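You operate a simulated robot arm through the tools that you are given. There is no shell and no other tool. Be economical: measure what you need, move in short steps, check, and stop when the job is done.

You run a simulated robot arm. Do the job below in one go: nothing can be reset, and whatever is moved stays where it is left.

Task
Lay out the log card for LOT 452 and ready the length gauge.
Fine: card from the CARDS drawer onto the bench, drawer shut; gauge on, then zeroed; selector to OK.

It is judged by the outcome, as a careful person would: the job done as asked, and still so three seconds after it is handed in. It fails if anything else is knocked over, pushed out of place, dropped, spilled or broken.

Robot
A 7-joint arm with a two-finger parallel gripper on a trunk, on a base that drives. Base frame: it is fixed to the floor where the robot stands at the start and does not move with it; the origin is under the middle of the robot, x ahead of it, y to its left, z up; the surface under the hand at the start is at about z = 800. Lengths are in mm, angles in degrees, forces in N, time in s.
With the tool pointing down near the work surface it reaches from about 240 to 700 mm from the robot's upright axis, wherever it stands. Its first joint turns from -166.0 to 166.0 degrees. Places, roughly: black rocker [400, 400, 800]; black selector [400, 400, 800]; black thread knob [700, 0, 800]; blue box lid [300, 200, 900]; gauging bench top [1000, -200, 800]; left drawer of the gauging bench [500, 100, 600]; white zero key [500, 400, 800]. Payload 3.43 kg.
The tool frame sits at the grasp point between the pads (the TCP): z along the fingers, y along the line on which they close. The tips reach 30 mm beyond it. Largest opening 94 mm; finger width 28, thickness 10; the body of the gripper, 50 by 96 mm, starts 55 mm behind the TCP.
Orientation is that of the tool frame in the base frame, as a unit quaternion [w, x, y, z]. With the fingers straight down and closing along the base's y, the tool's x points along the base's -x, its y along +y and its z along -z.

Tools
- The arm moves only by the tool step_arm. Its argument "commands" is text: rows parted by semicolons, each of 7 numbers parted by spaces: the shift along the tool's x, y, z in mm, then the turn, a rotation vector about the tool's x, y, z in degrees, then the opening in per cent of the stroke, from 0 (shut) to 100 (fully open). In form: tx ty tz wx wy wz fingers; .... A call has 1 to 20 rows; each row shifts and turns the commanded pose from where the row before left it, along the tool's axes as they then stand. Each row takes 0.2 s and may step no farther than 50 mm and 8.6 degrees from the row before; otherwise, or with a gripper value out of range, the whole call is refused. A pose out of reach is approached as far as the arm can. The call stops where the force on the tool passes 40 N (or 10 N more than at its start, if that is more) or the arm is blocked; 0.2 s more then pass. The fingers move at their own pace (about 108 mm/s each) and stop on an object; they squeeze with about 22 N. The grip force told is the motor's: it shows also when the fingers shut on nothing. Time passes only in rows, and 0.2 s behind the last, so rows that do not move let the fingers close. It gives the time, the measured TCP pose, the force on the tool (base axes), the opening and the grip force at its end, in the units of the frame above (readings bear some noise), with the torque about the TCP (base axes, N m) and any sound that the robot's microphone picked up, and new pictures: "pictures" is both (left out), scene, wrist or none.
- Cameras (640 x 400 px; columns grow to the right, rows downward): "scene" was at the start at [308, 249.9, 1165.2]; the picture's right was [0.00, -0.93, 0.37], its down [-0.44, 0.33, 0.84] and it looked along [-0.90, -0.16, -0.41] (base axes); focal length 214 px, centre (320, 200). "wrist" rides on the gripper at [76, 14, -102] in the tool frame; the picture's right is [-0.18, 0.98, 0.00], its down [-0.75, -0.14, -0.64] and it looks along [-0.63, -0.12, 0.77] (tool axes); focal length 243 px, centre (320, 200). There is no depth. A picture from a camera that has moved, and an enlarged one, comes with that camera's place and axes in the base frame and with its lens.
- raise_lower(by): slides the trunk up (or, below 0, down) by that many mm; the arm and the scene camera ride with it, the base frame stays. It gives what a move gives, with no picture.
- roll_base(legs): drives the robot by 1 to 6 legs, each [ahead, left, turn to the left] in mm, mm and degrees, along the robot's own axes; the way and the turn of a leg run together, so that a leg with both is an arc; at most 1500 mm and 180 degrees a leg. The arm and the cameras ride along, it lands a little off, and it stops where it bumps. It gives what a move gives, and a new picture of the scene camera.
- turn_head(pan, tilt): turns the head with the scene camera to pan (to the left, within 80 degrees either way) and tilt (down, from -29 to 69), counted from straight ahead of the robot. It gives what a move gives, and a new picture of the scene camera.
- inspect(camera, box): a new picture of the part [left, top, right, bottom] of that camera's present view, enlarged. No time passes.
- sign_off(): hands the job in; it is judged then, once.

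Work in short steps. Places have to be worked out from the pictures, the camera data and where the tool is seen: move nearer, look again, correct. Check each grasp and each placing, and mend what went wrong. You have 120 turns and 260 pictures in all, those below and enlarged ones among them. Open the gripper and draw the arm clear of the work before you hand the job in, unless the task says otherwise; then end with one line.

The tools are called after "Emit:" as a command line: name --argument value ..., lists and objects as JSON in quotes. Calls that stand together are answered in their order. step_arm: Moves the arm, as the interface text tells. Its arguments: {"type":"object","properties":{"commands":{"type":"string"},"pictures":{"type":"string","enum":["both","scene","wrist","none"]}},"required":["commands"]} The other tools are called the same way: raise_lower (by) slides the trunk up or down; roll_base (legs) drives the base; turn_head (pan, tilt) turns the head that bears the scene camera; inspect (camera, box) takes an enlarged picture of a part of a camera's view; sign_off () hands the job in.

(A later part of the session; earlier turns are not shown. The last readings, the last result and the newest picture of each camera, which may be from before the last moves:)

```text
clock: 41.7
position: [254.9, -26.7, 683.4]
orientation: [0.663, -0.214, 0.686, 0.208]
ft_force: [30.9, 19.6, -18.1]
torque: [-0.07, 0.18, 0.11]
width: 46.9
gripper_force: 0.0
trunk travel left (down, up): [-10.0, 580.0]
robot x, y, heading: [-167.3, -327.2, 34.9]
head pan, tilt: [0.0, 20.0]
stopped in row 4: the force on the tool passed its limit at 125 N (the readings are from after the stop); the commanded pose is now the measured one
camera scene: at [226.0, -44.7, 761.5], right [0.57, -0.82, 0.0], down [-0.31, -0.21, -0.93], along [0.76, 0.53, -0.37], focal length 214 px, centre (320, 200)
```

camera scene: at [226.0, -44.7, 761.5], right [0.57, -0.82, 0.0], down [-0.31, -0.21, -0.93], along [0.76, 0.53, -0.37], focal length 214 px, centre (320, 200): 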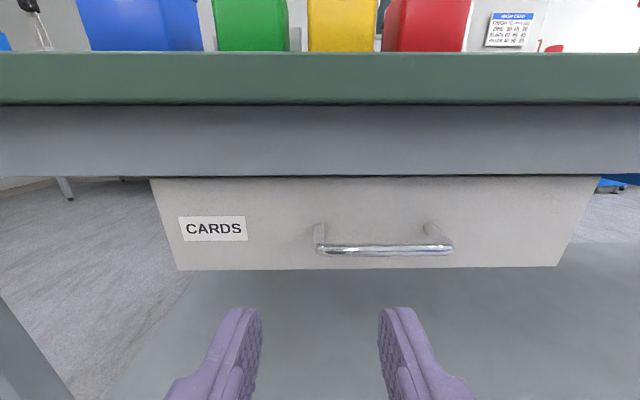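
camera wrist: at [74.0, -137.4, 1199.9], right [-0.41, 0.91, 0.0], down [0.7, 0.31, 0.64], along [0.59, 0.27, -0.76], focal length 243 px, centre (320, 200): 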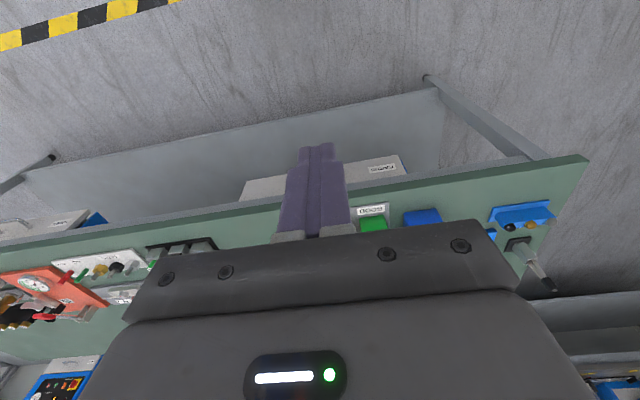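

Again a contact behind; the arm is folded too tight. I'll ease forward, back the base off 130 mm, and work with the arm more extended and the trunk a bit higher.

Emit:
step_arm --commands "0 0 20 0 0 0 50; 0 0 10 0 0 0 50; 0 0 0 0 0 0 50" --pictures "none"

Emit:
roll_base --legs '[[-130, 0, 0]]'

Emit:
raise_lower --by 100

Emit:
step_arm --commands "0 0 35 0 0 0 50; 0 0 35 0 0 0 50; 35 0 30 0 0 0 50; 35 0 10 0 0 0 50; 35 0 0 0 0 0 50; 0 0 0 0 0 0 50" --pictures "scene"

```text
clock: 42.5
position: [278.8, -9.5, 682.6]
orientation: [0.664, -0.215, 0.685, 0.209]
ft_force: [0.3, 0.1, -0.1]
torque: [0.04, 0.01, 0.01]
width: 47.1
gripper_force: 0.1
trunk travel left (down, up): [-10.0, 580.0]
robot x, y, heading: [-166.1, -323.2, 35.0]
head pan, tilt: [0.0, 20.0]
```

```text
clock: 43.8
position: [170.3, -84.0, 682.2]
orientation: [0.664, -0.216, 0.684, 0.21]
ft_force: [0.3, -0.1, 0.4]
torque: [-0.03, -0.02, -0.03]
width: 47.0
gripper_force: 0.1
trunk travel left (down, up): [-10.0, 580.0]
robot x, y, heading: [-274.4, -401.6, 34.8]
head pan, tilt: [0.0, 20.0]
camera scene: at [143.1, -102.9, 761.0], right [0.57, -0.82, 0.0], down [-0.3, -0.21, -0.93], along [0.76, 0.53, -0.37], focal length 214 px, centre (320, 200)
```

scene: 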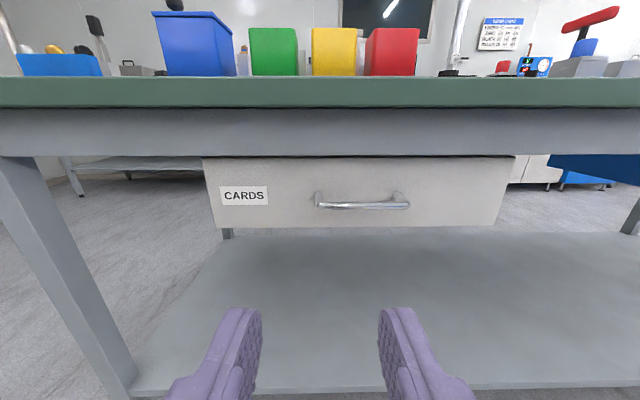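

```text
clock: 45.1
position: [171.6, -84.7, 782.7]
orientation: [0.664, -0.215, 0.685, 0.209]
ft_force: [-0.6, 0.3, 0.9]
torque: [0.0, 0.04, 0.02]
width: 47.1
gripper_force: 0.1
trunk travel left (down, up): [-110.0, 480.0]
robot x, y, heading: [-273.1, -403.0, 35.0]
head pan, tilt: [0.0, 20.0]
```

```text
clock: 46.5
position: [259.3, -23.7, 675.6]
orientation: [0.664, -0.215, 0.685, 0.209]
ft_force: [1.0, -0.3, -0.8]
torque: [-0.01, 0.02, 0.02]
width: 46.9
gripper_force: 0.0
trunk travel left (down, up): [-110.0, 480.0]
robot x, y, heading: [-271.9, -403.9, 35.0]
head pan, tilt: [0.0, 20.0]
camera scene: at [230.9, -41.6, 753.3], right [0.57, -0.82, 0.0], down [-0.3, -0.21, -0.93], along [0.76, 0.53, -0.37], focal length 214 px, centre (320, 200)
```

scene: 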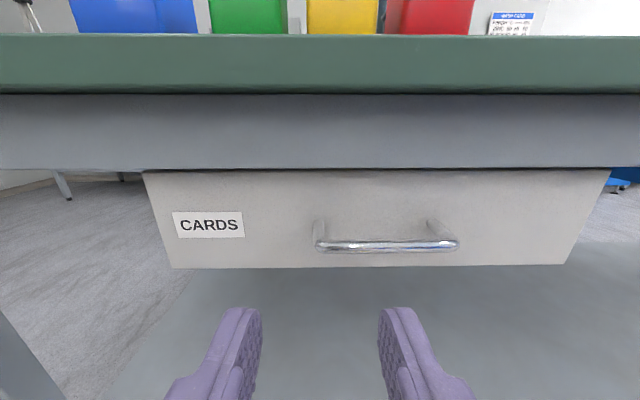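

Triangulated from two views: bar at n≈316, s≈221, z≈651. The tool is level now; I'll roll it 90° so the fingers close vertically.

Emit:
step_arm --commands "0 0 0 0 0 8.2 50; 0 0 0 0 0 8.2 50; 0 0 0 0 0 8.2 50; 0 0 0 0 0 8.2 50; 0 0 0 0 0 8.2 50; 0 0 0 0 0 8.2 50; 0 0 0 0 0 8.2 50; 0 0 0 0 0 8.2 50; 0 0 0 0 0 8.2 50; 0 0 0 0 0 8.2 50; 0 0 0 0 0 8 50; -27 -12 0 0 0 0 50; -26 -12 0 0 0 0 50; 0 0 0 0 0 0 50" --pictures "both"

```text
clock: 49.5
position: [289.4, -68.6, 649.8]
orientation: [0.321, 0.332, 0.637, 0.617]
ft_force: [-0.1, 1.2, 0.2]
torque: [0.01, 0.0, -0.02]
width: 47.1
gripper_force: 0.1
trunk travel left (down, up): [-110.0, 480.0]
robot x, y, heading: [-275.8, -402.5, 35.0]
head pan, tilt: [0.0, 20.0]
camera scene: at [302.9, -151.0, 650.8], right [-0.03, -0.02, -1.0], down [-0.82, 0.57, 0.01], along [0.57, 0.82, -0.03], focal length 214 px, centre (320, 200)
camera wrist: at [162.0, -64.2, 668.6], right [0.13, -0.13, 0.98], down [-0.1, -0.99, -0.12], along [0.99, -0.08, -0.14], focal length 243 px, centre (320, 200)
```

scene: 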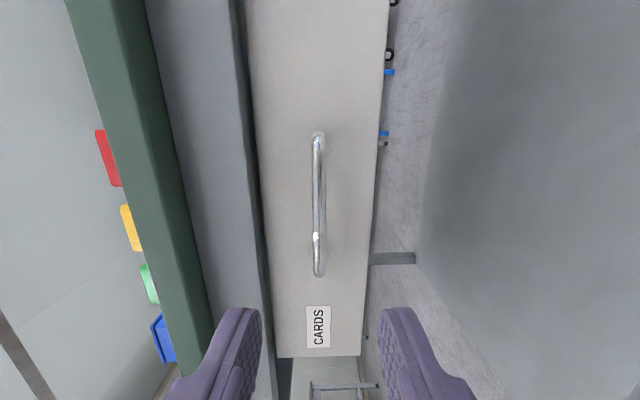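
wrist: 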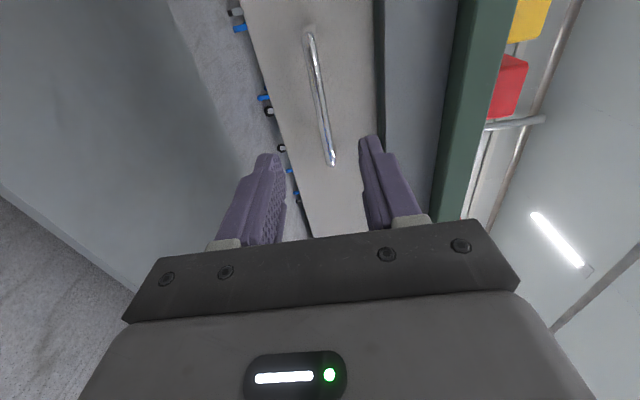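

The bar is centred between the fingers in height and about 8 mm right in s. I'll advance ~105 mm and check.

Emit:
step_arm --commands "-8 3 35 0 0 0 50; 0 0 35 0 0 0 50; 0 0 25 0 0 0 50; 0 0 8 0 0 0 50; 0 0 0 0 0 0 50" --pictures "both"

```text
clock: 50.7
position: [378.1, -15.2, 650.0]
orientation: [0.321, 0.333, 0.637, 0.617]
ft_force: [0.6, -0.4, -0.3]
torque: [-0.02, 0.02, 0.0]
width: 47.2
gripper_force: 0.0
trunk travel left (down, up): [-110.0, 480.0]
robot x, y, heading: [-274.1, -399.8, 34.8]
head pan, tilt: [0.0, 20.0]
camera scene: at [392.2, -98.5, 650.7], right [-0.03, -0.02, -1.0], down [-0.82, 0.57, 0.01], along [0.57, 0.82, -0.03], focal length 214 px, centre (320, 200)
camera wrist: at [251.4, -11.6, 668.4], right [0.13, -0.13, 0.98], down [-0.1, -0.99, -0.12], along [0.99, -0.08, -0.14], focal length 243 px, centre (320, 200)
```

scene: 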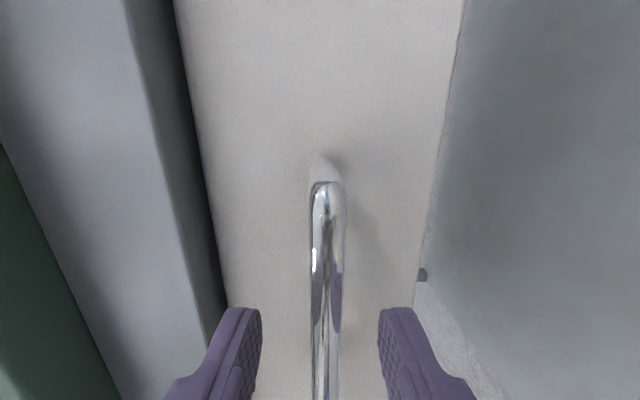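
wrist: 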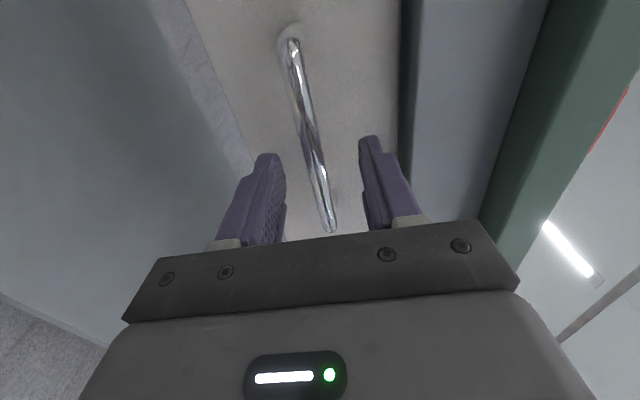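

The bar lies between the fingers. A touch deeper, then close.

Emit:
step_arm --commands "0 0 6 0 0 0 50; 0 0 0 0 0 0 0; 0 0 0 0 0 0 0; 0 0 0 0 0 0 0" --pictures "scene"

```text
clock: 51.7
position: [382.1, -11.7, 647.9]
orientation: [0.32, 0.333, 0.638, 0.616]
ft_force: [0.3, -2.4, -12.9]
torque: [-0.28, 0.02, -0.02]
width: 11.6
gripper_force: 45.3
trunk travel left (down, up): [-110.0, 480.0]
robot x, y, heading: [-271.1, -403.5, 35.1]
head pan, tilt: [0.0, 20.0]
camera scene: at [396.9, -95.3, 648.5], right [-0.03, -0.02, -1.0], down [-0.82, 0.57, 0.01], along [0.57, 0.82, -0.03], focal length 214 px, centre (320, 200)
```

scene: 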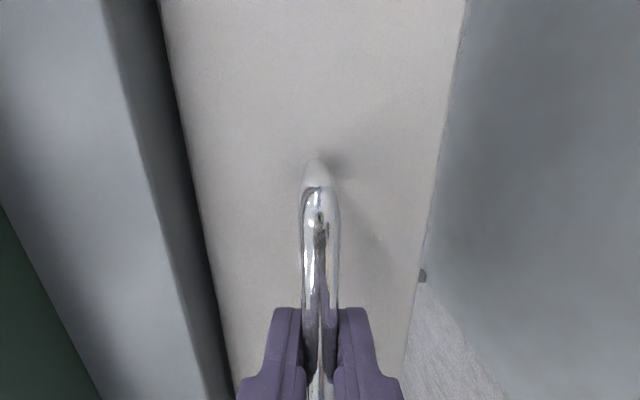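

The bar is gripped (11.6 mm). Pulling straight back gently.

Emit:
step_arm --commands "0 2 -5 0 0 0 0; 0 -0.5 -15 0 0 0 0; 0 -0.7 -20 0 0 0 0; 0 -0.7 -20 0 0 0 0; 0 -0.7 -20 0 0 0 0; 0 -0.7 -20 0 0 0 0; 0 -0.7 -20 0 0 0 0; 0 0 0 0 0 0 0" --pictures "scene"

```text
clock: 53.3
position: [288.3, -79.4, 648.8]
orientation: [0.321, 0.334, 0.64, 0.613]
ft_force: [0.7, -3.9, -14.3]
torque: [-0.44, 0.18, 0.4]
width: 11.9
gripper_force: 45.6
trunk travel left (down, up): [-110.0, 480.0]
robot x, y, heading: [-273.9, -403.5, 35.0]
head pan, tilt: [0.0, 20.0]
stopped in row 7: the force on the tool passed its limit at 41 N (the readings are from after the stop); the commanded pose is now the measured one
camera scene: at [302.6, -163.5, 649.0], right [-0.04, -0.02, -1.0], down [-0.82, 0.58, 0.02], along [0.58, 0.82, -0.04], focal length 214 px, centre (320, 200)
```

scene: 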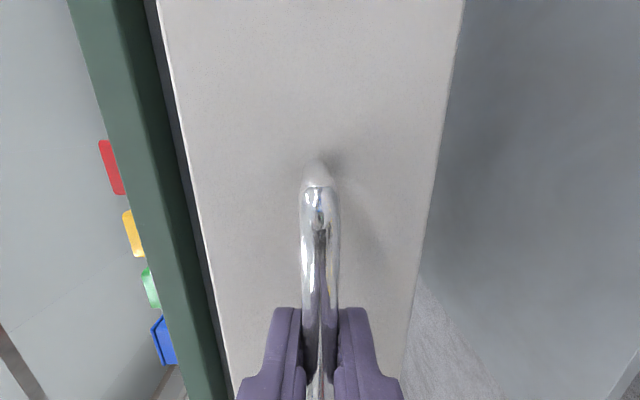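

The drawer came out about 115 mm. I'll try a little more to see if it's at the stop.

Emit:
step_arm --commands "0 0 -10 0 0 0 0; 0 -0.3 -15 0 0 0 0; 0 -0.5 -15 0 0 0 0; 0 0 0 0 0 0 0" --pictures "none"

```text
clock: 54.3
position: [258.4, -102.4, 648.2]
orientation: [0.321, 0.335, 0.64, 0.612]
ft_force: [5.5, -9.9, -38.7]
torque: [-0.58, 0.38, -0.01]
width: 11.6
gripper_force: 44.7
trunk travel left (down, up): [-110.0, 480.0]
robot x, y, heading: [-277.0, -405.4, 34.9]
head pan, tilt: [0.0, 20.0]
```

It still slides. I'll continue pulling with a small downward correction.

Emit:
step_arm --commands "0 -3 0 0 0 0 0; 0 -1 -15 0 0 0 0; 0 -1 -15 0 0 0 0; 0 -1 -15 0 0 0 0; 0 -1 -15 0 0 0 0; 0 0 0 0 0 0 0" --pictures "scene"

```text
clock: 55.7
position: [208.3, -138.3, 648.5]
orientation: [0.324, 0.334, 0.636, 0.616]
ft_force: [14.3, -18.3, 2.6]
torque: [-0.1, -0.2, -0.49]
width: 11.6
gripper_force: 45.3
trunk travel left (down, up): [-110.0, 480.0]
robot x, y, heading: [-273.0, -402.7, 35.0]
head pan, tilt: [0.0, 20.0]
camera scene: at [222.2, -221.5, 648.3], right [-0.03, -0.02, -1.0], down [-0.82, 0.58, 0.01], along [0.58, 0.82, -0.03], focal length 214 px, centre (320, 200)
```

scene: 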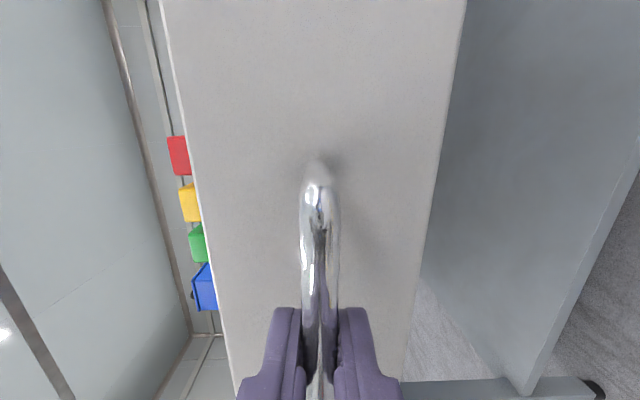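

The drawer is out about 215 mm. I'll release, back the base off, raise the trunk, and then look in.

Emit:
step_arm --commands "0 0 0 0 0 0 50; 0 0 0 0 0 0 50; 0 0 0 0 0 0 50" --pictures "none"

Emit:
roll_base --legs '[[-100, 0, 0]]'

Emit:
raise_lower --by 250

Emit:
step_arm --commands "0 0 0 0 0 -8.2 50; 0 0 0 0 0 -8.2 50; 0 0 0 0 0 -8.2 50; 0 0 0 0 0 -8.2 50; 0 0 0 0 0 -8.2 50; 0 0 0 0 0 -8.2 50; 0 0 0 0 0 -8.2 50; 0 0 0 0 0 -8.2 50; 0 0 0 0 0 -8.2 50; 0 0 0 0 0 -8.2 50; 0 0 0 0 0 -8 50; 0 0 0 0 8.2 0 50; 0 0 0 0 8.2 0 50; 0 0 0 0 8.2 0 50; 0 0 0 0 8.2 0 50; 0 0 0 0 8.2 0 50; 0 0 0 0 0 0 50" --pictures "scene"

```text
clock: 56.5
position: [205.8, -136.3, 646.4]
orientation: [0.322, 0.333, 0.638, 0.615]
ft_force: [0.3, 0.0, 0.2]
torque: [-0.05, -0.04, 0.02]
width: 46.9
gripper_force: 0.1
trunk travel left (down, up): [-110.0, 480.0]
robot x, y, heading: [-270.3, -399.0, 34.8]
head pan, tilt: [0.0, 20.0]
```

```text
clock: 57.6
position: [124.6, -193.2, 646.4]
orientation: [0.321, 0.334, 0.638, 0.616]
ft_force: [-0.5, -0.3, 0.3]
torque: [-0.01, 0.0, 0.02]
width: 47.0
gripper_force: 0.1
trunk travel left (down, up): [-110.0, 480.0]
robot x, y, heading: [-355.0, -459.6, 34.9]
head pan, tilt: [0.0, 20.0]
camera scene: at [138.8, -277.1, 647.1], right [-0.03, -0.02, -1.0], down [-0.82, 0.58, 0.01], along [0.58, 0.82, -0.03], focal length 214 px, centre (320, 200)
```

scene: 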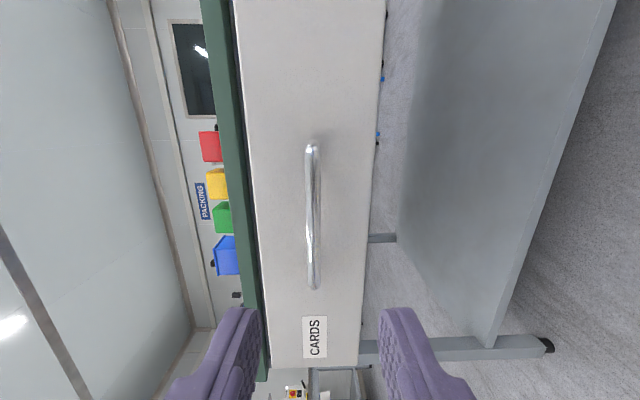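

```text
clock: 60.2
position: [125.2, -194.3, 896.2]
orientation: [0.321, 0.334, 0.638, 0.615]
ft_force: [-0.2, 1.0, 0.0]
torque: [-0.02, 0.0, 0.01]
width: 46.9
gripper_force: 0.1
trunk travel left (down, up): [-360.0, 230.0]
robot x, y, heading: [-355.8, -457.1, 34.7]
head pan, tilt: [0.0, 20.0]
```

```text
clock: 63.8
position: [124.4, -193.7, 896.9]
orientation: [0.379, -0.274, 0.876, 0.118]
ft_force: [-0.2, -0.1, 0.6]
torque: [0.0, 0.0, 0.02]
width: 47.1
gripper_force: 0.0
trunk travel left (down, up): [-360.0, 230.0]
robot x, y, heading: [-354.7, -457.7, 34.8]
head pan, tilt: [0.0, 20.0]
camera scene: at [146.2, -177.3, 977.7], right [0.57, -0.82, 0.0], down [-0.73, -0.51, -0.45], along [0.37, 0.26, -0.89], focal length 214 px, centre (320, 200)
```

scene: 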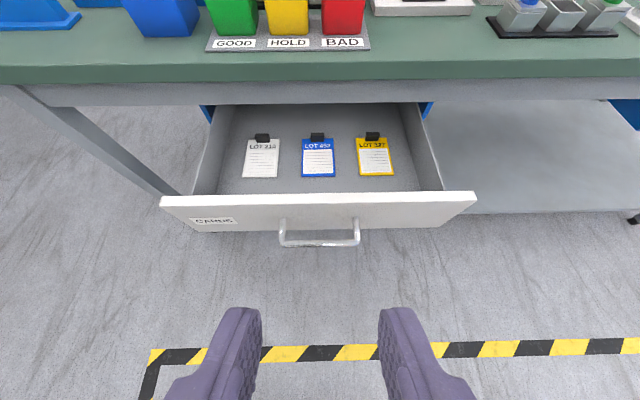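

Three cards lie in the drawer, each with a black clip. I'll read them.

Emit:
inspect --camera "scene" --box '[220, 115, 420, 240]'

```text
3.20 times, centred on (320, 178) of scene
camera zoom: at [146.2, -177.3, 977.7], right [0.57, -0.82, 0.0], down [-0.73, -0.51, -0.45], along [0.37, 0.26, -0.89], focal length 686 px, centre (320, 272)
```

zoom: 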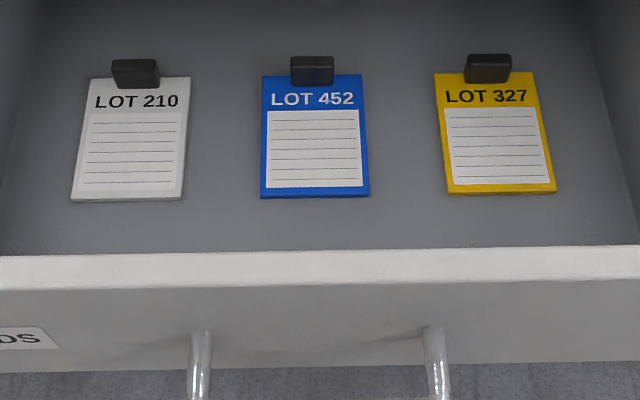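

LOT 452 is the blue middle card. I'll turn the tool down, drive forward 200 mm, and look straight down into the drawer to locate its clip.

Emit:
step_arm --commands "0 0 0 0 8.2 0 50; 0 0 0 0 8.2 0 50; 0 0 0 0 8.2 0 50; 0 0 0 0 8.2 0 50; 0 0 0 0 8.2 0 50; 0 0 0 0 6.2 0 50; 0 0 0 0 0 0 50" --pictures "none"

Emit:
roll_base --legs '[[190, 0, 0]]'

Emit:
turn_head --pan 0 --tilt -5

```text
clock: 65.4
position: [124.7, -193.8, 897.5]
orientation: [-0.004, -0.299, 0.954, -0.001]
ft_force: [0.1, 0.3, 0.5]
torque: [0.01, -0.05, -0.02]
width: 46.9
gripper_force: 0.1
trunk travel left (down, up): [-360.0, 230.0]
robot x, y, heading: [-354.2, -458.9, 35.1]
head pan, tilt: [0.0, 20.0]
```

```text
clock: 67.0
position: [281.2, -85.7, 897.3]
orientation: [-0.003, -0.299, 0.954, -0.001]
ft_force: [0.4, 0.0, 0.0]
torque: [-0.06, 0.02, 0.0]
width: 47.1
gripper_force: 0.1
trunk travel left (down, up): [-360.0, 230.0]
robot x, y, heading: [-197.7, -347.2, 34.9]
head pan, tilt: [0.0, 20.0]
camera scene: at [345.8, -38.8, 931.8], right [0.57, -0.82, 0.0], down [-0.77, -0.53, 0.35], along [-0.29, -0.2, -0.94], focal length 214 px, centre (320, 200)
```

scene: 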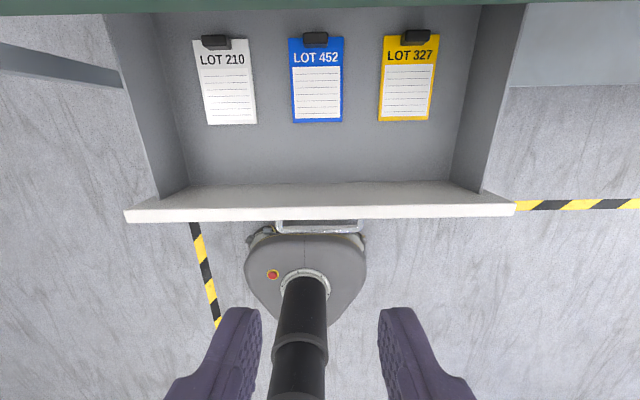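

```text
clock: 67.8
position: [281.0, -85.6, 896.2]
orientation: [-0.002, -0.299, 0.954, -0.001]
ft_force: [-0.2, 0.7, -0.2]
torque: [-0.01, 0.0, 0.02]
width: 47.0
gripper_force: 0.2
trunk travel left (down, up): [-360.0, 230.0]
robot x, y, heading: [-196.9, -349.1, 34.8]
head pan, tilt: [0.0, -5.0]
camera scene: at [378.0, -16.5, 937.9], right [0.57, -0.82, 0.0], down [-0.82, -0.57, -0.08], along [0.07, 0.05, -1.0], focal length 214 px, centre (320, 200)
```

scene: 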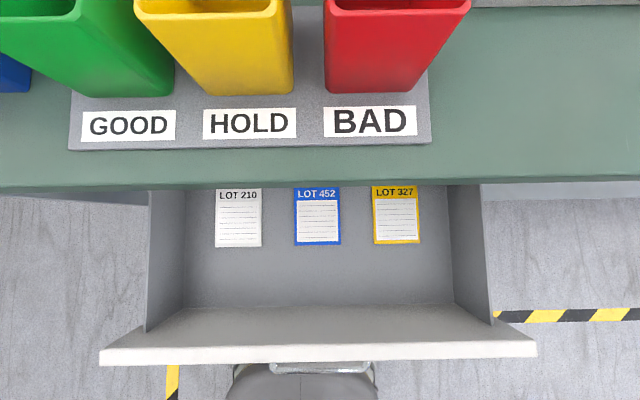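

The cards' clips sit at n≈350, still under the bench edge (~n 322), so the drawer must come out about 100 mm more. I'll insert shut fingers inside the drawer behind its front panel (inner face n≈172, top z≈707) and draw it out.

Emit:
step_arm --commands "-26 0 40 0 0 0 0; 0 0 45 0 0 0 0; 0 0 45 0 0 0 0; 0 0 45 0 0 0 0; 0 0 0 0 0 0 0" --pictures "wrist"

```text
clock: 68.8
position: [306.7, -68.7, 752.0]
orientation: [0.006, -0.299, 0.954, 0.0]
ft_force: [-10.4, -10.2, 23.4]
torque: [2.53, -2.14, 0.17]
width: 0.1
gripper_force: 22.1
trunk travel left (down, up): [-360.0, 230.0]
robot x, y, heading: [-199.1, -352.1, 34.7]
head pan, tilt: [0.0, -5.0]
stopped in row 4: the force on the tool passed its limit at 148 N (the readings are from after the stop); the commanded pose is now the measured one
camera wrist: at [235.8, -101.2, 854.4], right [-0.41, 0.91, 0.0], down [0.69, 0.31, 0.65], along [0.59, 0.27, -0.76], focal length 243 px, centre (320, 200)
```

wrist: 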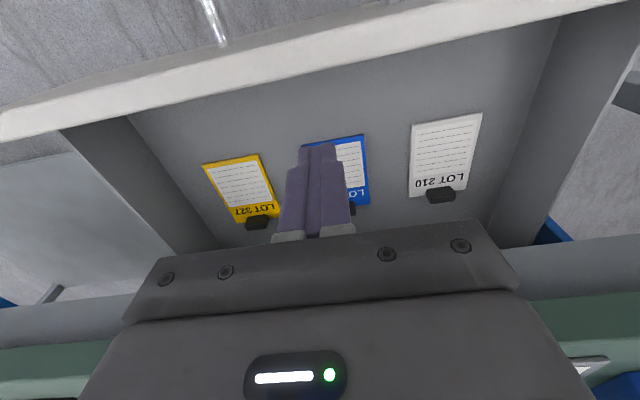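

Something on the hand's front side touched, most likely the head camera (about 120 mm ahead) on the bench edge. I'll rise, fold the head, and look.

Emit:
step_arm --commands "0 0 -30 0 0 0 0; 0 0 -40 0 0 0 0; 10 0 -40 0 0 0 0" --pictures "scene"

Emit:
turn_head --pan -21 --tilt 64

```text
clock: 69.6
position: [297.9, -74.8, 858.7]
orientation: [0.003, -0.3, 0.954, 0.001]
ft_force: [0.7, 0.0, -0.5]
torque: [0.01, 0.0, 0.01]
width: 0.4
gripper_force: 22.4
trunk travel left (down, up): [-360.0, 230.0]
robot x, y, heading: [-199.0, -347.8, 35.0]
head pan, tilt: [0.0, -5.0]
camera scene: at [393.1, -5.1, 901.3], right [0.57, -0.82, 0.0], down [-0.82, -0.57, -0.09], along [0.08, 0.05, -1.0], focal length 214 px, centre (320, 200)
```

scene: 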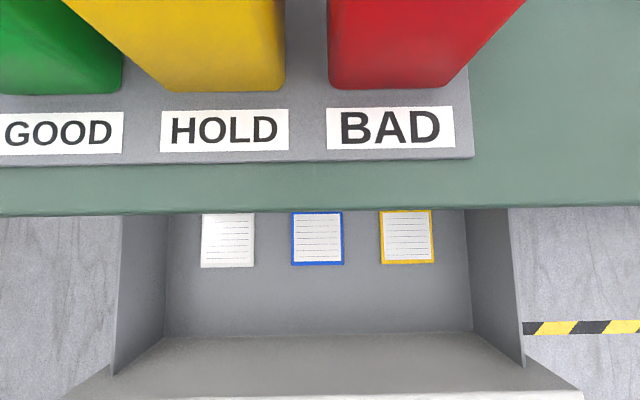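

```text
clock: 71.0
position: [297.4, -74.5, 857.8]
orientation: [0.001, -0.301, 0.954, 0.001]
ft_force: [0.8, -0.2, 0.5]
torque: [0.0, 0.0, -0.01]
width: 0.0
gripper_force: 22.4
trunk travel left (down, up): [-360.0, 230.0]
robot x, y, heading: [-200.0, -347.0, 34.8]
head pan, tilt: [-21.0, 64.0]
camera scene: at [322.3, -81.5, 929.8], right [0.53, -0.77, 0.36], down [-0.55, 0.01, 0.84], along [-0.65, -0.64, -0.41], focal length 214 px, centre (320, 200)
```

scene: 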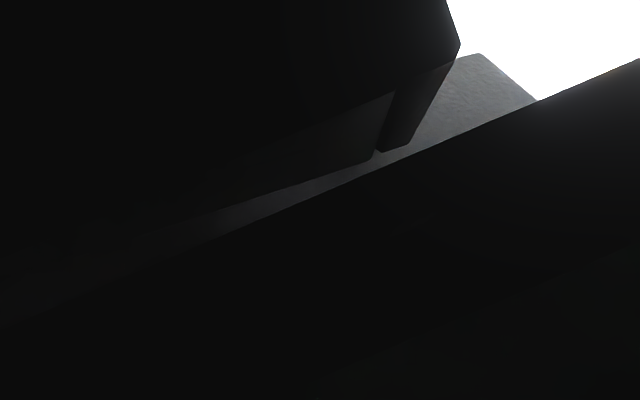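

The tray and bins did not shift. With the head folded, I'll go down again slowly.

Emit:
step_arm --commands "0 0 40 0 0 0 0; 0 0 40 0 0 0 0; 0 0 25 0 0 0 0; 0 0 20 0 0 0 0; 0 0 20 0 0 0 0; 0 0 20 0 0 0 0; 0 0 8 0 0 0 0; 0 0 0 0 0 0 0" --pictures "wrist"

```text
clock: 72.8
position: [296.3, -75.1, 695.2]
orientation: [0.003, -0.3, 0.954, 0.0]
ft_force: [0.6, 0.1, 0.6]
torque: [0.0, -0.02, 0.0]
width: 0.0
gripper_force: 22.0
out of reach, approached as far as the arm can: row 7
trunk travel left (down, up): [-360.0, 230.0]
robot x, y, heading: [-197.5, -349.0, 35.0]
head pan, tilt: [-21.0, 64.0]
camera wrist: at [226.1, -107.8, 797.8], right [-0.41, 0.91, 0.0], down [0.7, 0.31, 0.65], along [0.59, 0.27, -0.76], focal length 243 px, centre (320, 200)
```

wrist: 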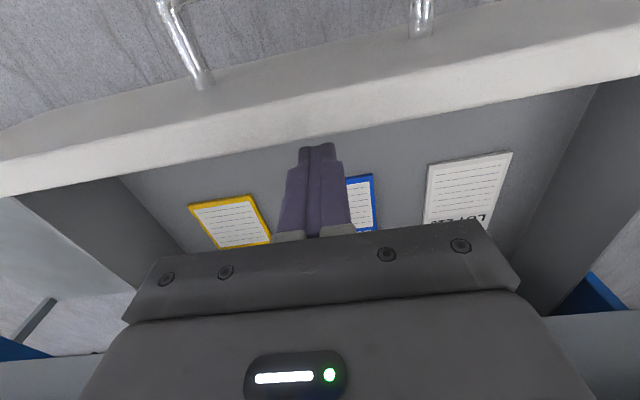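

Tips are 40 mm inside the drawer behind the front panel. Pulling toward the robot.

Emit:
step_arm --commands "10 0 0 0 0 0 0; 10 0 0 0 0 0 0; 15 0 0 0 0 0 0; 15 0 0 0 0 0 0; 15 0 0 0 0 0 0; 15 0 0 0 0 0 0; 15 0 0 0 0 0 0; 15 0 0 0 0 0 0; 12 0 0 0 0 0 0; 0 0 0 0 0 0 0" --pictures "wrist"

```text
clock: 74.7
position: [212.6, -133.6, 697.6]
orientation: [0.015, -0.301, 0.953, 0.003]
ft_force: [10.1, 6.9, 1.4]
torque: [-0.03, 0.03, 0.17]
width: 0.0
gripper_force: 22.0
trunk travel left (down, up): [-360.0, 230.0]
robot x, y, heading: [-203.2, -351.3, 35.2]
head pan, tilt: [-21.0, 64.0]
stopped in row 9: the force on the tool passed its limit at 51 N (the readings are from after the stop); the commanded pose is now the measured one
camera wrist: at [140.4, -167.6, 799.2], right [-0.41, 0.91, 0.0], down [0.68, 0.31, 0.67], along [0.61, 0.28, -0.75], focal length 243 px, centre (320, 200)
```

wrist: 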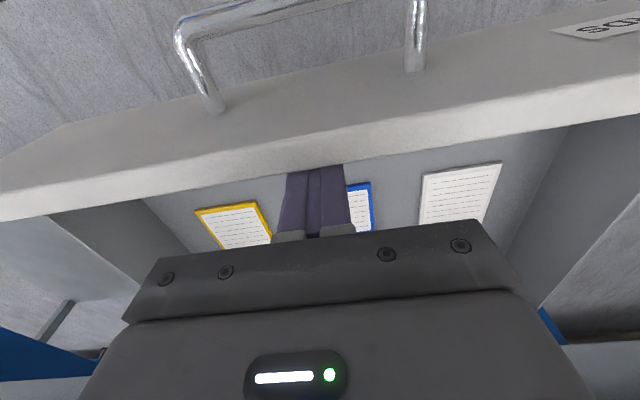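

It moved about 90 mm and then hit ~50 N, likely the end stop. I'll lift out and look down at the cards.

Emit:
step_arm --commands "-6 0 0 0 0 0 0; 0 0 -45 0 -0.9 0 0; 0 0 -45 0 -0.9 0 0; 0 0 -45 0 0 0 0; -45 0 -45 0 0 0 0; 0 0 0 0 0 0 40" --pictures "none"

Emit:
turn_head --pan 0 --tilt 10

```text
refused: row 5 steps farther than a row can; nothing moved
```

```text
clock: 76.0
position: [214.4, -133.6, 697.7]
orientation: [0.014, -0.301, 0.954, 0.002]
ft_force: [21.9, 14.9, 11.4]
torque: [-0.36, 0.22, 0.29]
width: 0.0
gripper_force: 22.0
trunk travel left (down, up): [-360.0, 230.0]
robot x, y, heading: [-198.2, -349.9, 34.8]
head pan, tilt: [0.0, 10.0]
camera scene: at [289.0, -78.7, 736.6], right [0.57, -0.82, 0.0], down [-0.81, -0.57, 0.15], along [-0.12, -0.09, -0.99], focal length 214 px, centre (320, 200)
```

scene: 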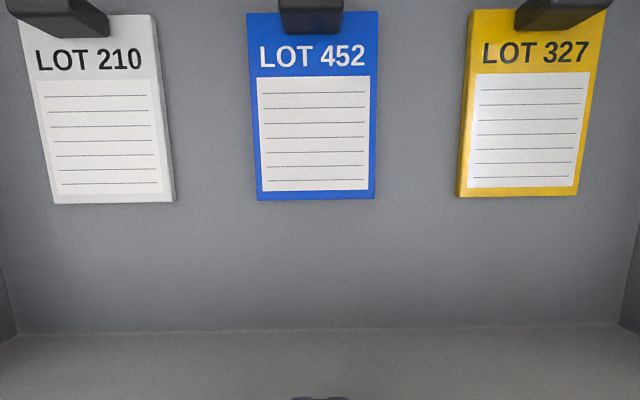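

Good view: the LOT 452 clip is near n≈262, s≈227, z≈625–640, now clear of the bench edge. I'll lift out of the drawer, fold the head, and lower the trunk.

Emit:
step_arm --commands "-6 0 0 0 -0.8 0 0; 0 0 -45 0 -0.8 0 0; 0 0 -45 0 0 0 0; 0 0 -45 0 0 0 30; -30 0 -25 0 0 0 55; 0 0 0 0 0 0 55" --pictures "none"

Emit:
turn_head --pan -21 --tilt 64

Emit:
raise_lower --by -100

Emit:
inspect --camera "wrist" --box '[0, 0, 640, 400]'

```text
clock: 77.3
position: [233.5, -116.8, 859.1]
orientation: [0.025, -0.3, 0.954, 0.006]
ft_force: [0.1, 0.4, -0.5]
torque: [-0.01, 0.01, 0.02]
width: 51.7
gripper_force: 0.1
trunk travel left (down, up): [-360.0, 230.0]
robot x, y, heading: [-198.2, -350.4, 34.9]
head pan, tilt: [0.0, 10.0]
```

```text
clock: 78.6
position: [234.6, -118.4, 859.0]
orientation: [0.027, -0.301, 0.953, 0.007]
ft_force: [-0.2, 0.8, 1.3]
torque: [0.01, 0.0, -0.03]
width: 51.6
gripper_force: 0.1
trunk travel left (down, up): [-360.0, 230.0]
robot x, y, heading: [-196.0, -348.0, 34.9]
head pan, tilt: [-21.0, 64.0]
camera scene: at [256.0, -128.0, 930.6], right [0.52, -0.78, 0.36], down [-0.58, -0.01, 0.81], along [-0.63, -0.63, -0.46], focal length 214 px, centre (320, 200)
```

scene: 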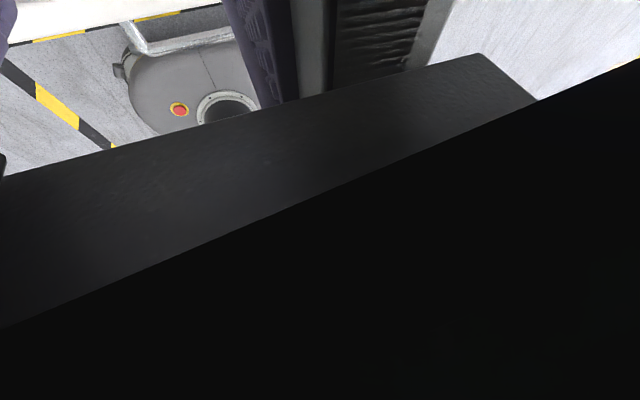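

```text
clock: 79.9
position: [234.1, -118.3, 757.7]
orientation: [0.026, -0.3, 0.953, 0.007]
ft_force: [0.4, -0.3, 0.2]
torque: [0.02, -0.01, 0.01]
width: 52.0
gripper_force: 0.0
trunk travel left (down, up): [-260.0, 330.0]
robot x, y, heading: [-200.9, -349.8, 34.9]
head pan, tilt: [-21.0, 64.0]
```

```text
1.00 times, centred on (320, 200) of wrist (not enlarged: the box is as wide or as high as the picture)
camera zoom: at [159.7, -153.2, 857.5], right [-0.41, 0.91, 0.01], down [0.67, 0.3, 0.68], along [0.62, 0.29, -0.73], focal length 243 px, centre (320, 200)
```

zoom: 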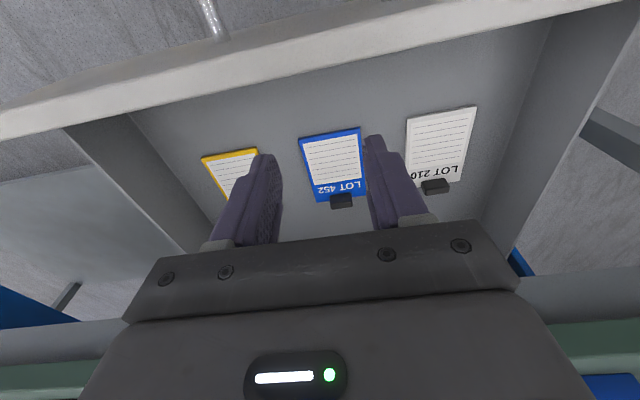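

The clip triangulates to n≈260, s≈228. I'll level the tool, move forward over it, and look again.

Emit:
step_arm --commands "0 0 -8 0 3.1 0 55; -40 3.5 0 0 0 0 55; -40 0 0 0 0 0 55; -30 0 0 0 0 0 55; -15 0 0 0 0 0 55; 0 0 0 0 0 0 55" --pictures "wrist"

```text
clock: 81.3
position: [333.8, -44.5, 766.9]
orientation: [0.0, -0.301, 0.954, -0.001]
ft_force: [-0.1, 0.3, 0.1]
torque: [-0.04, 0.0, -0.01]
width: 51.7
gripper_force: 0.0
trunk travel left (down, up): [-260.0, 330.0]
robot x, y, heading: [-202.2, -348.4, 35.0]
head pan, tilt: [-21.0, 64.0]
camera wrist: at [264.1, -76.0, 870.0], right [-0.41, 0.91, 0.0], down [0.7, 0.32, 0.64], along [0.59, 0.26, -0.77], focal length 243 px, centre (320, 200)
```

wrist: 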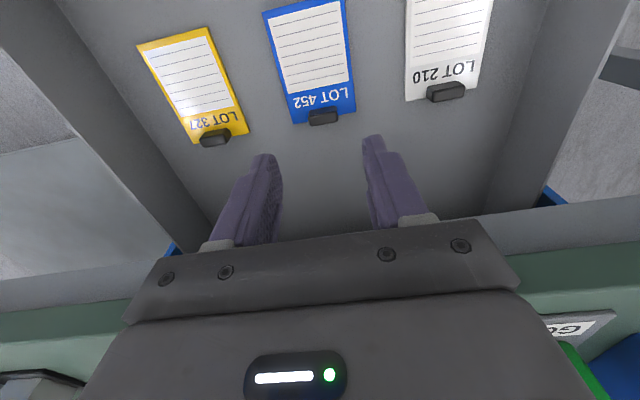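

The clip is 14 mm further ahead. I'll move there and descend partway.

Emit:
step_arm --commands "-14 -1 15 0 0 0 55; 0 0 25 0 0 0 55; 0 0 25 0 0 0 55; 0 0 20 0 0 0 55; 0 0 10 0 0 0 55; 0 0 0 0 0 0 55" --pictures "wrist"

Emit:
inspect --camera "wrist" --box '[220, 60, 420, 185]'

```text
clock: 82.0
position: [349.2, -36.0, 732.2]
orientation: [0.009, -0.301, 0.953, 0.001]
ft_force: [-22.4, -13.8, 31.3]
torque: [2.29, -2.79, 0.41]
width: 51.5
gripper_force: 0.1
trunk travel left (down, up): [-260.0, 330.0]
robot x, y, heading: [-201.5, -348.4, 35.0]
head pan, tilt: [-21.0, 64.0]
stopped in row 3: the force on the tool passed its limit at 59 N (the readings are from after the stop); the commanded pose is now the measured one
camera wrist: at [277.6, -69.0, 834.3], right [-0.41, 0.91, 0.0], down [0.69, 0.31, 0.66], along [0.6, 0.27, -0.75], focal length 243 px, centre (320, 200)
```

wrist: 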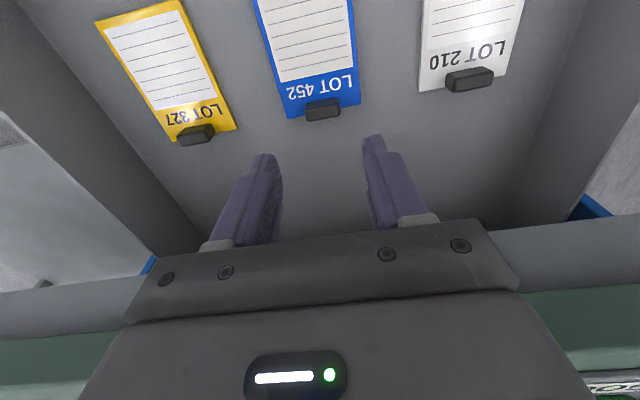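

```text
3.20 times, centred on (320, 122) of wrist
camera zoom: at [277.6, -69.0, 834.3], right [-0.41, 0.91, 0.0], down [0.69, 0.31, 0.66], along [0.6, 0.27, -0.75], focal length 776 px, centre (320, 448)
```

zoom: 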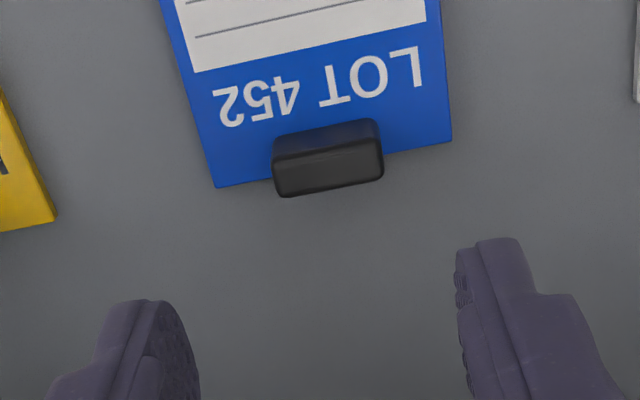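

The hand's front side still touches the bench edge. I'll rise and lean the hand back about 30° (tool pointing forward-down) so it clears the edge while reaching the clip.

Emit:
step_arm --commands "0 0 -40 0 0 0 55; 15 0 -30 0 0.5 0 55; 20 0 0 0 -7.5 0 55; 0 0 0 0 -7.5 0 55; 0 0 0 0 -7.5 0 55; 0 0 0 0 -7.5 0 55; 0 0 0 0 0 0 55" --pictures "wrist"

```text
clock: 83.6
position: [322.3, -54.3, 797.4]
orientation: [0.25, -0.29, 0.92, 0.077]
ft_force: [0.9, -0.6, 0.0]
torque: [0.02, 0.02, -0.02]
width: 51.8
gripper_force: 0.0
trunk travel left (down, up): [-260.0, 330.0]
robot x, y, heading: [-196.1, -348.9, 34.9]
head pan, tilt: [-21.0, 64.0]
camera wrist: at [218.2, -110.5, 848.7], right [-0.43, 0.9, 0.09], down [0.35, 0.07, 0.94], along [0.83, 0.44, -0.34], focal length 243 px, centre (320, 200)
```

wrist: 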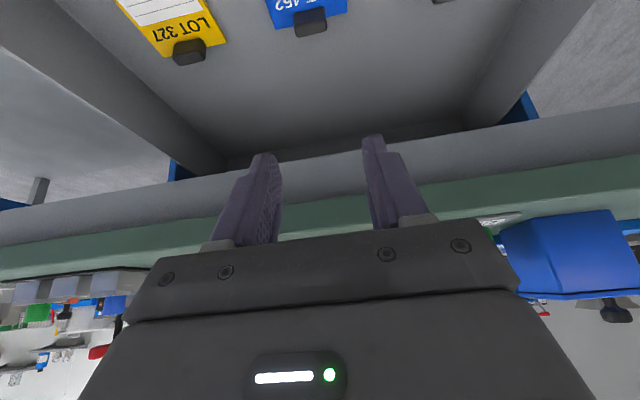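

Leaned back 30°. Now descending diagonally toward the clip, stopping above it to check.

Emit:
step_arm --commands "14.7 1 32.7 0 0 0 55; 14.7 1 32.7 0 0 0 55; 14.7 0 32.7 0 0 0 55; 0 0 0 0 0 0 55" --pictures "wrist"

Emit:
inspect --camera "wrist" --box '[200, 40, 440, 190]'

```text
clock: 84.6
position: [330.0, -47.4, 691.7]
orientation: [0.249, -0.29, 0.921, 0.078]
ft_force: [0.4, 0.2, 0.4]
torque: [-0.01, 0.05, -0.01]
width: 51.6
gripper_force: 0.1
trunk travel left (down, up): [-260.0, 330.0]
robot x, y, heading: [-197.8, -345.3, 35.0]
head pan, tilt: [-21.0, 64.0]
camera wrist: at [225.9, -102.6, 742.1], right [-0.43, 0.9, 0.09], down [0.35, 0.07, 0.93], along [0.83, 0.44, -0.34], focal length 243 px, centre (320, 200)
```

wrist: 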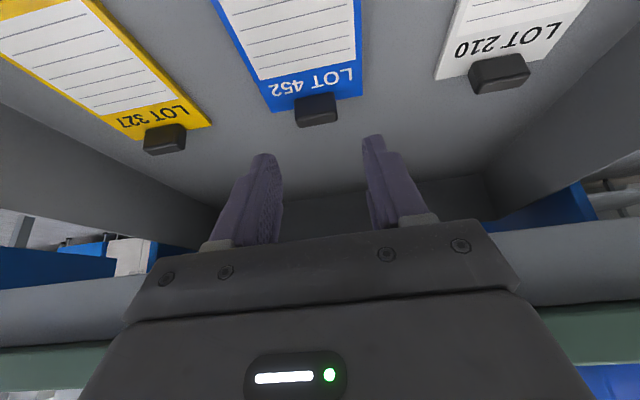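

```text
2.67 times, centred on (320, 115) of wrist
camera zoom: at [225.9, -102.6, 742.1], right [-0.43, 0.9, 0.09], down [0.35, 0.07, 0.93], along [0.83, 0.44, -0.34], focal length 647 px, centre (320, 427)
```

zoom: 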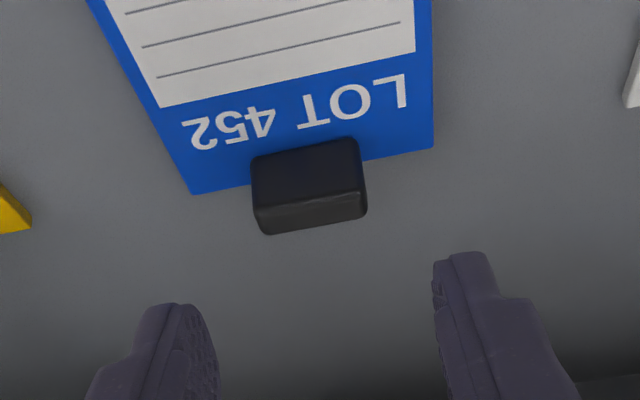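

Clip at n≈262, s≈226, z≈628. Final approach in small steps.

Emit:
step_arm --commands "5 1 12 0 0 0 55; 5 1 12 0 0 0 55; 3 0 8 0 0 0 55; 1 0 3 0 0 0 55; 0 0 0 0 0 0 55" --pictures "wrist"

Emit:
inspect --camera "wrist" --box '[200, 40, 440, 190]'

```text
clock: 85.8
position: [333.6, -42.2, 654.7]
orientation: [0.249, -0.291, 0.921, 0.077]
ft_force: [0.6, 0.0, -0.3]
torque: [0.0, 0.02, 0.01]
width: 51.6
gripper_force: 0.0
trunk travel left (down, up): [-260.0, 330.0]
robot x, y, heading: [-196.7, -349.3, 34.8]
head pan, tilt: [-21.0, 64.0]
camera wrist: at [229.7, -97.8, 704.5], right [-0.43, 0.9, 0.09], down [0.35, 0.07, 0.93], along [0.83, 0.44, -0.34], focal length 243 px, centre (320, 200)
```

wrist: 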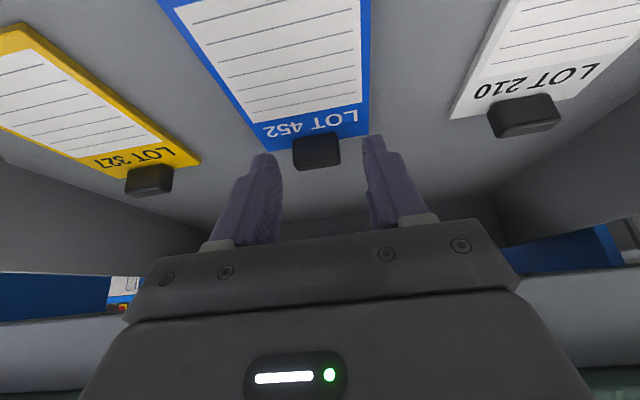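

```text
2.67 times, centred on (320, 115) of wrist
camera zoom: at [229.7, -97.8, 704.5], right [-0.43, 0.9, 0.09], down [0.35, 0.07, 0.93], along [0.83, 0.44, -0.34], focal length 647 px, centre (320, 427)
```

zoom: 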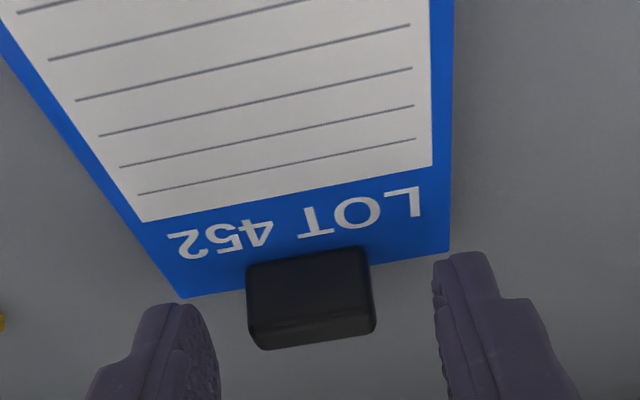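

The clip is between the tips. Small sideways correction, 3 mm lower, then close.

Emit:
step_arm --commands "1.5 -2.5 3 0 0 0 55; 0 0 0 0 0 0 20; 0 0 0 0 0 0 0; 0 0 0 0 0 0 0; 0 0 0 0 0 0 0" --pictures "wrist"

Emit:
inspect --camera "wrist" --box '[200, 40, 440, 190]'

```text
clock: 87.0
position: [334.9, -44.1, 651.1]
orientation: [0.249, -0.291, 0.92, 0.077]
ft_force: [0.5, 0.8, -0.8]
torque: [-0.01, 0.0, 0.02]
width: 28.8
gripper_force: 21.9
trunk travel left (down, up): [-260.0, 330.0]
robot x, y, heading: [-198.9, -349.1, 34.7]
head pan, tilt: [-21.0, 64.0]
camera wrist: at [231.3, -99.9, 701.4], right [-0.43, 0.9, 0.09], down [0.35, 0.07, 0.93], along [0.83, 0.44, -0.34], focal length 243 px, centre (320, 200)
```

wrist: 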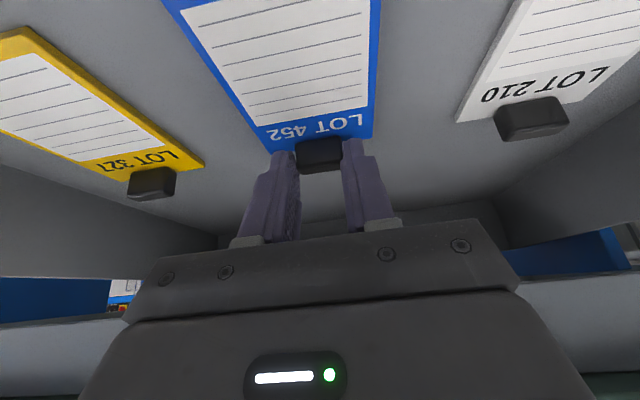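

```text
2.67 times, centred on (320, 115) of wrist
camera zoom: at [231.3, -99.9, 701.4], right [-0.43, 0.9, 0.09], down [0.35, 0.07, 0.93], along [0.83, 0.44, -0.34], focal length 647 px, centre (320, 427)
```

zoom: 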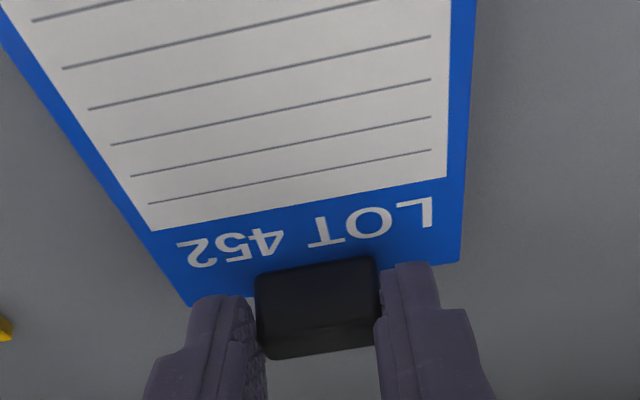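

The clip is gripped (28.8 mm). Lifting straight up a little first.

Emit:
step_arm --commands "-5 0 -8.6 0 0 0 0; -10 0 -17 0 0 0 0; -15 0 -26 0 0 0 0; -15 0 -26 0 0 0 0; 0 0 0 0 0 0 0" --pictures "wrist"

```text
clock: 88.2
position: [334.3, -45.0, 740.2]
orientation: [0.249, -0.29, 0.921, 0.077]
ft_force: [1.1, -0.3, 0.7]
torque: [0.02, 0.04, -0.01]
width: 0.0
gripper_force: 22.0
trunk travel left (down, up): [-260.0, 330.0]
robot x, y, heading: [-203.4, -349.2, 34.9]
head pan, tilt: [-21.0, 64.0]
camera wrist: at [231.1, -100.3, 791.2], right [-0.43, 0.9, 0.09], down [0.35, 0.07, 0.93], along [0.83, 0.44, -0.34], focal length 243 px, centre (320, 200)
```

wrist: 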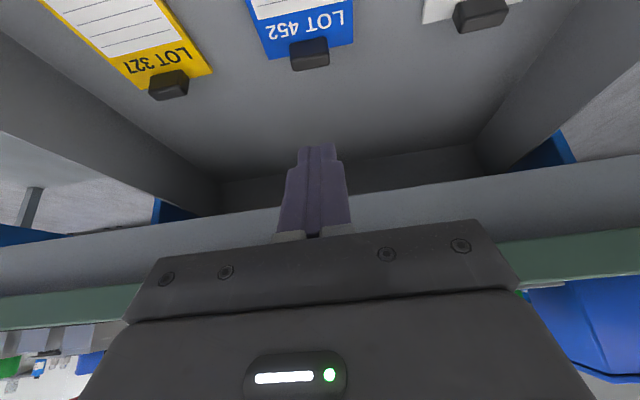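

The clip slipped out; the grip was only on its top. A new triangulation puts the clip centre at n≈270, z≈621, so I must go deeper and farther. I'll reduce the lean to 20°, reopen, and reapproach.

Emit:
step_arm --commands "0 0 0 0 5 0 30; 0 0 0 0 5 0 50; 5 0 22 0 0 0 50; 5 0 22 0 0 0 50; 5 0 20 0 0 0 50; 5 0 18 0 0 0 50; 0 0 0 0 0 0 50" --pictures "wrist"

Emit:
inspect --camera "wrist" --box '[200, 40, 440, 190]'

```text
clock: 89.8
position: [343.6, -38.6, 659.1]
orientation: [0.168, -0.296, 0.939, 0.052]
ft_force: [-0.1, 0.3, -0.4]
torque: [0.0, -0.01, 0.03]
width: 47.3
gripper_force: 0.0
trunk travel left (down, up): [-260.0, 330.0]
robot x, y, heading: [-200.0, -351.8, 34.7]
head pan, tilt: [-21.0, 64.0]
camera wrist: at [247.6, -88.7, 727.2], right [-0.42, 0.9, 0.06], down [0.48, 0.16, 0.86], along [0.77, 0.39, -0.5], focal length 243 px, centre (320, 200)
```

wrist: 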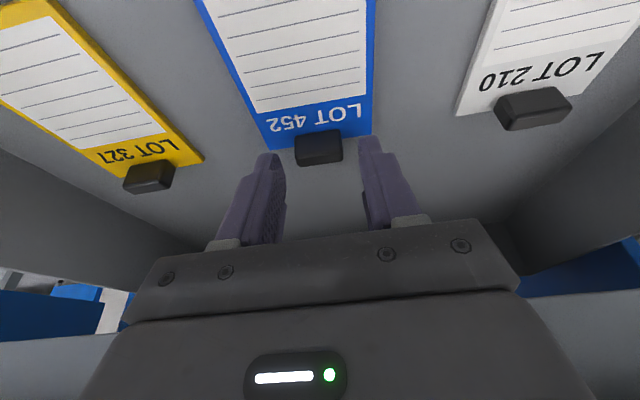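

```text
2.67 times, centred on (320, 115) of wrist
camera zoom: at [247.6, -88.7, 727.2], right [-0.42, 0.9, 0.06], down [0.48, 0.16, 0.86], along [0.77, 0.39, -0.5], focal length 647 px, centre (320, 427)
```

zoom: 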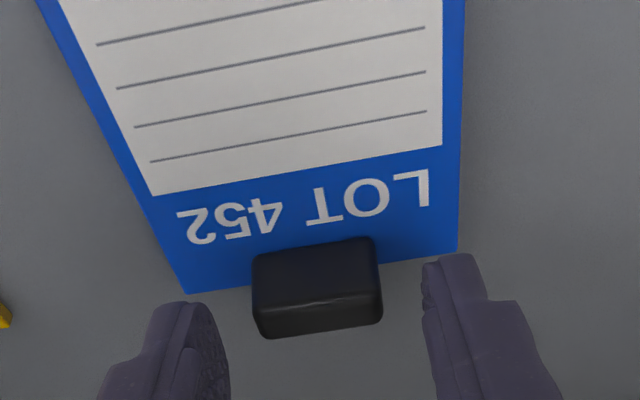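

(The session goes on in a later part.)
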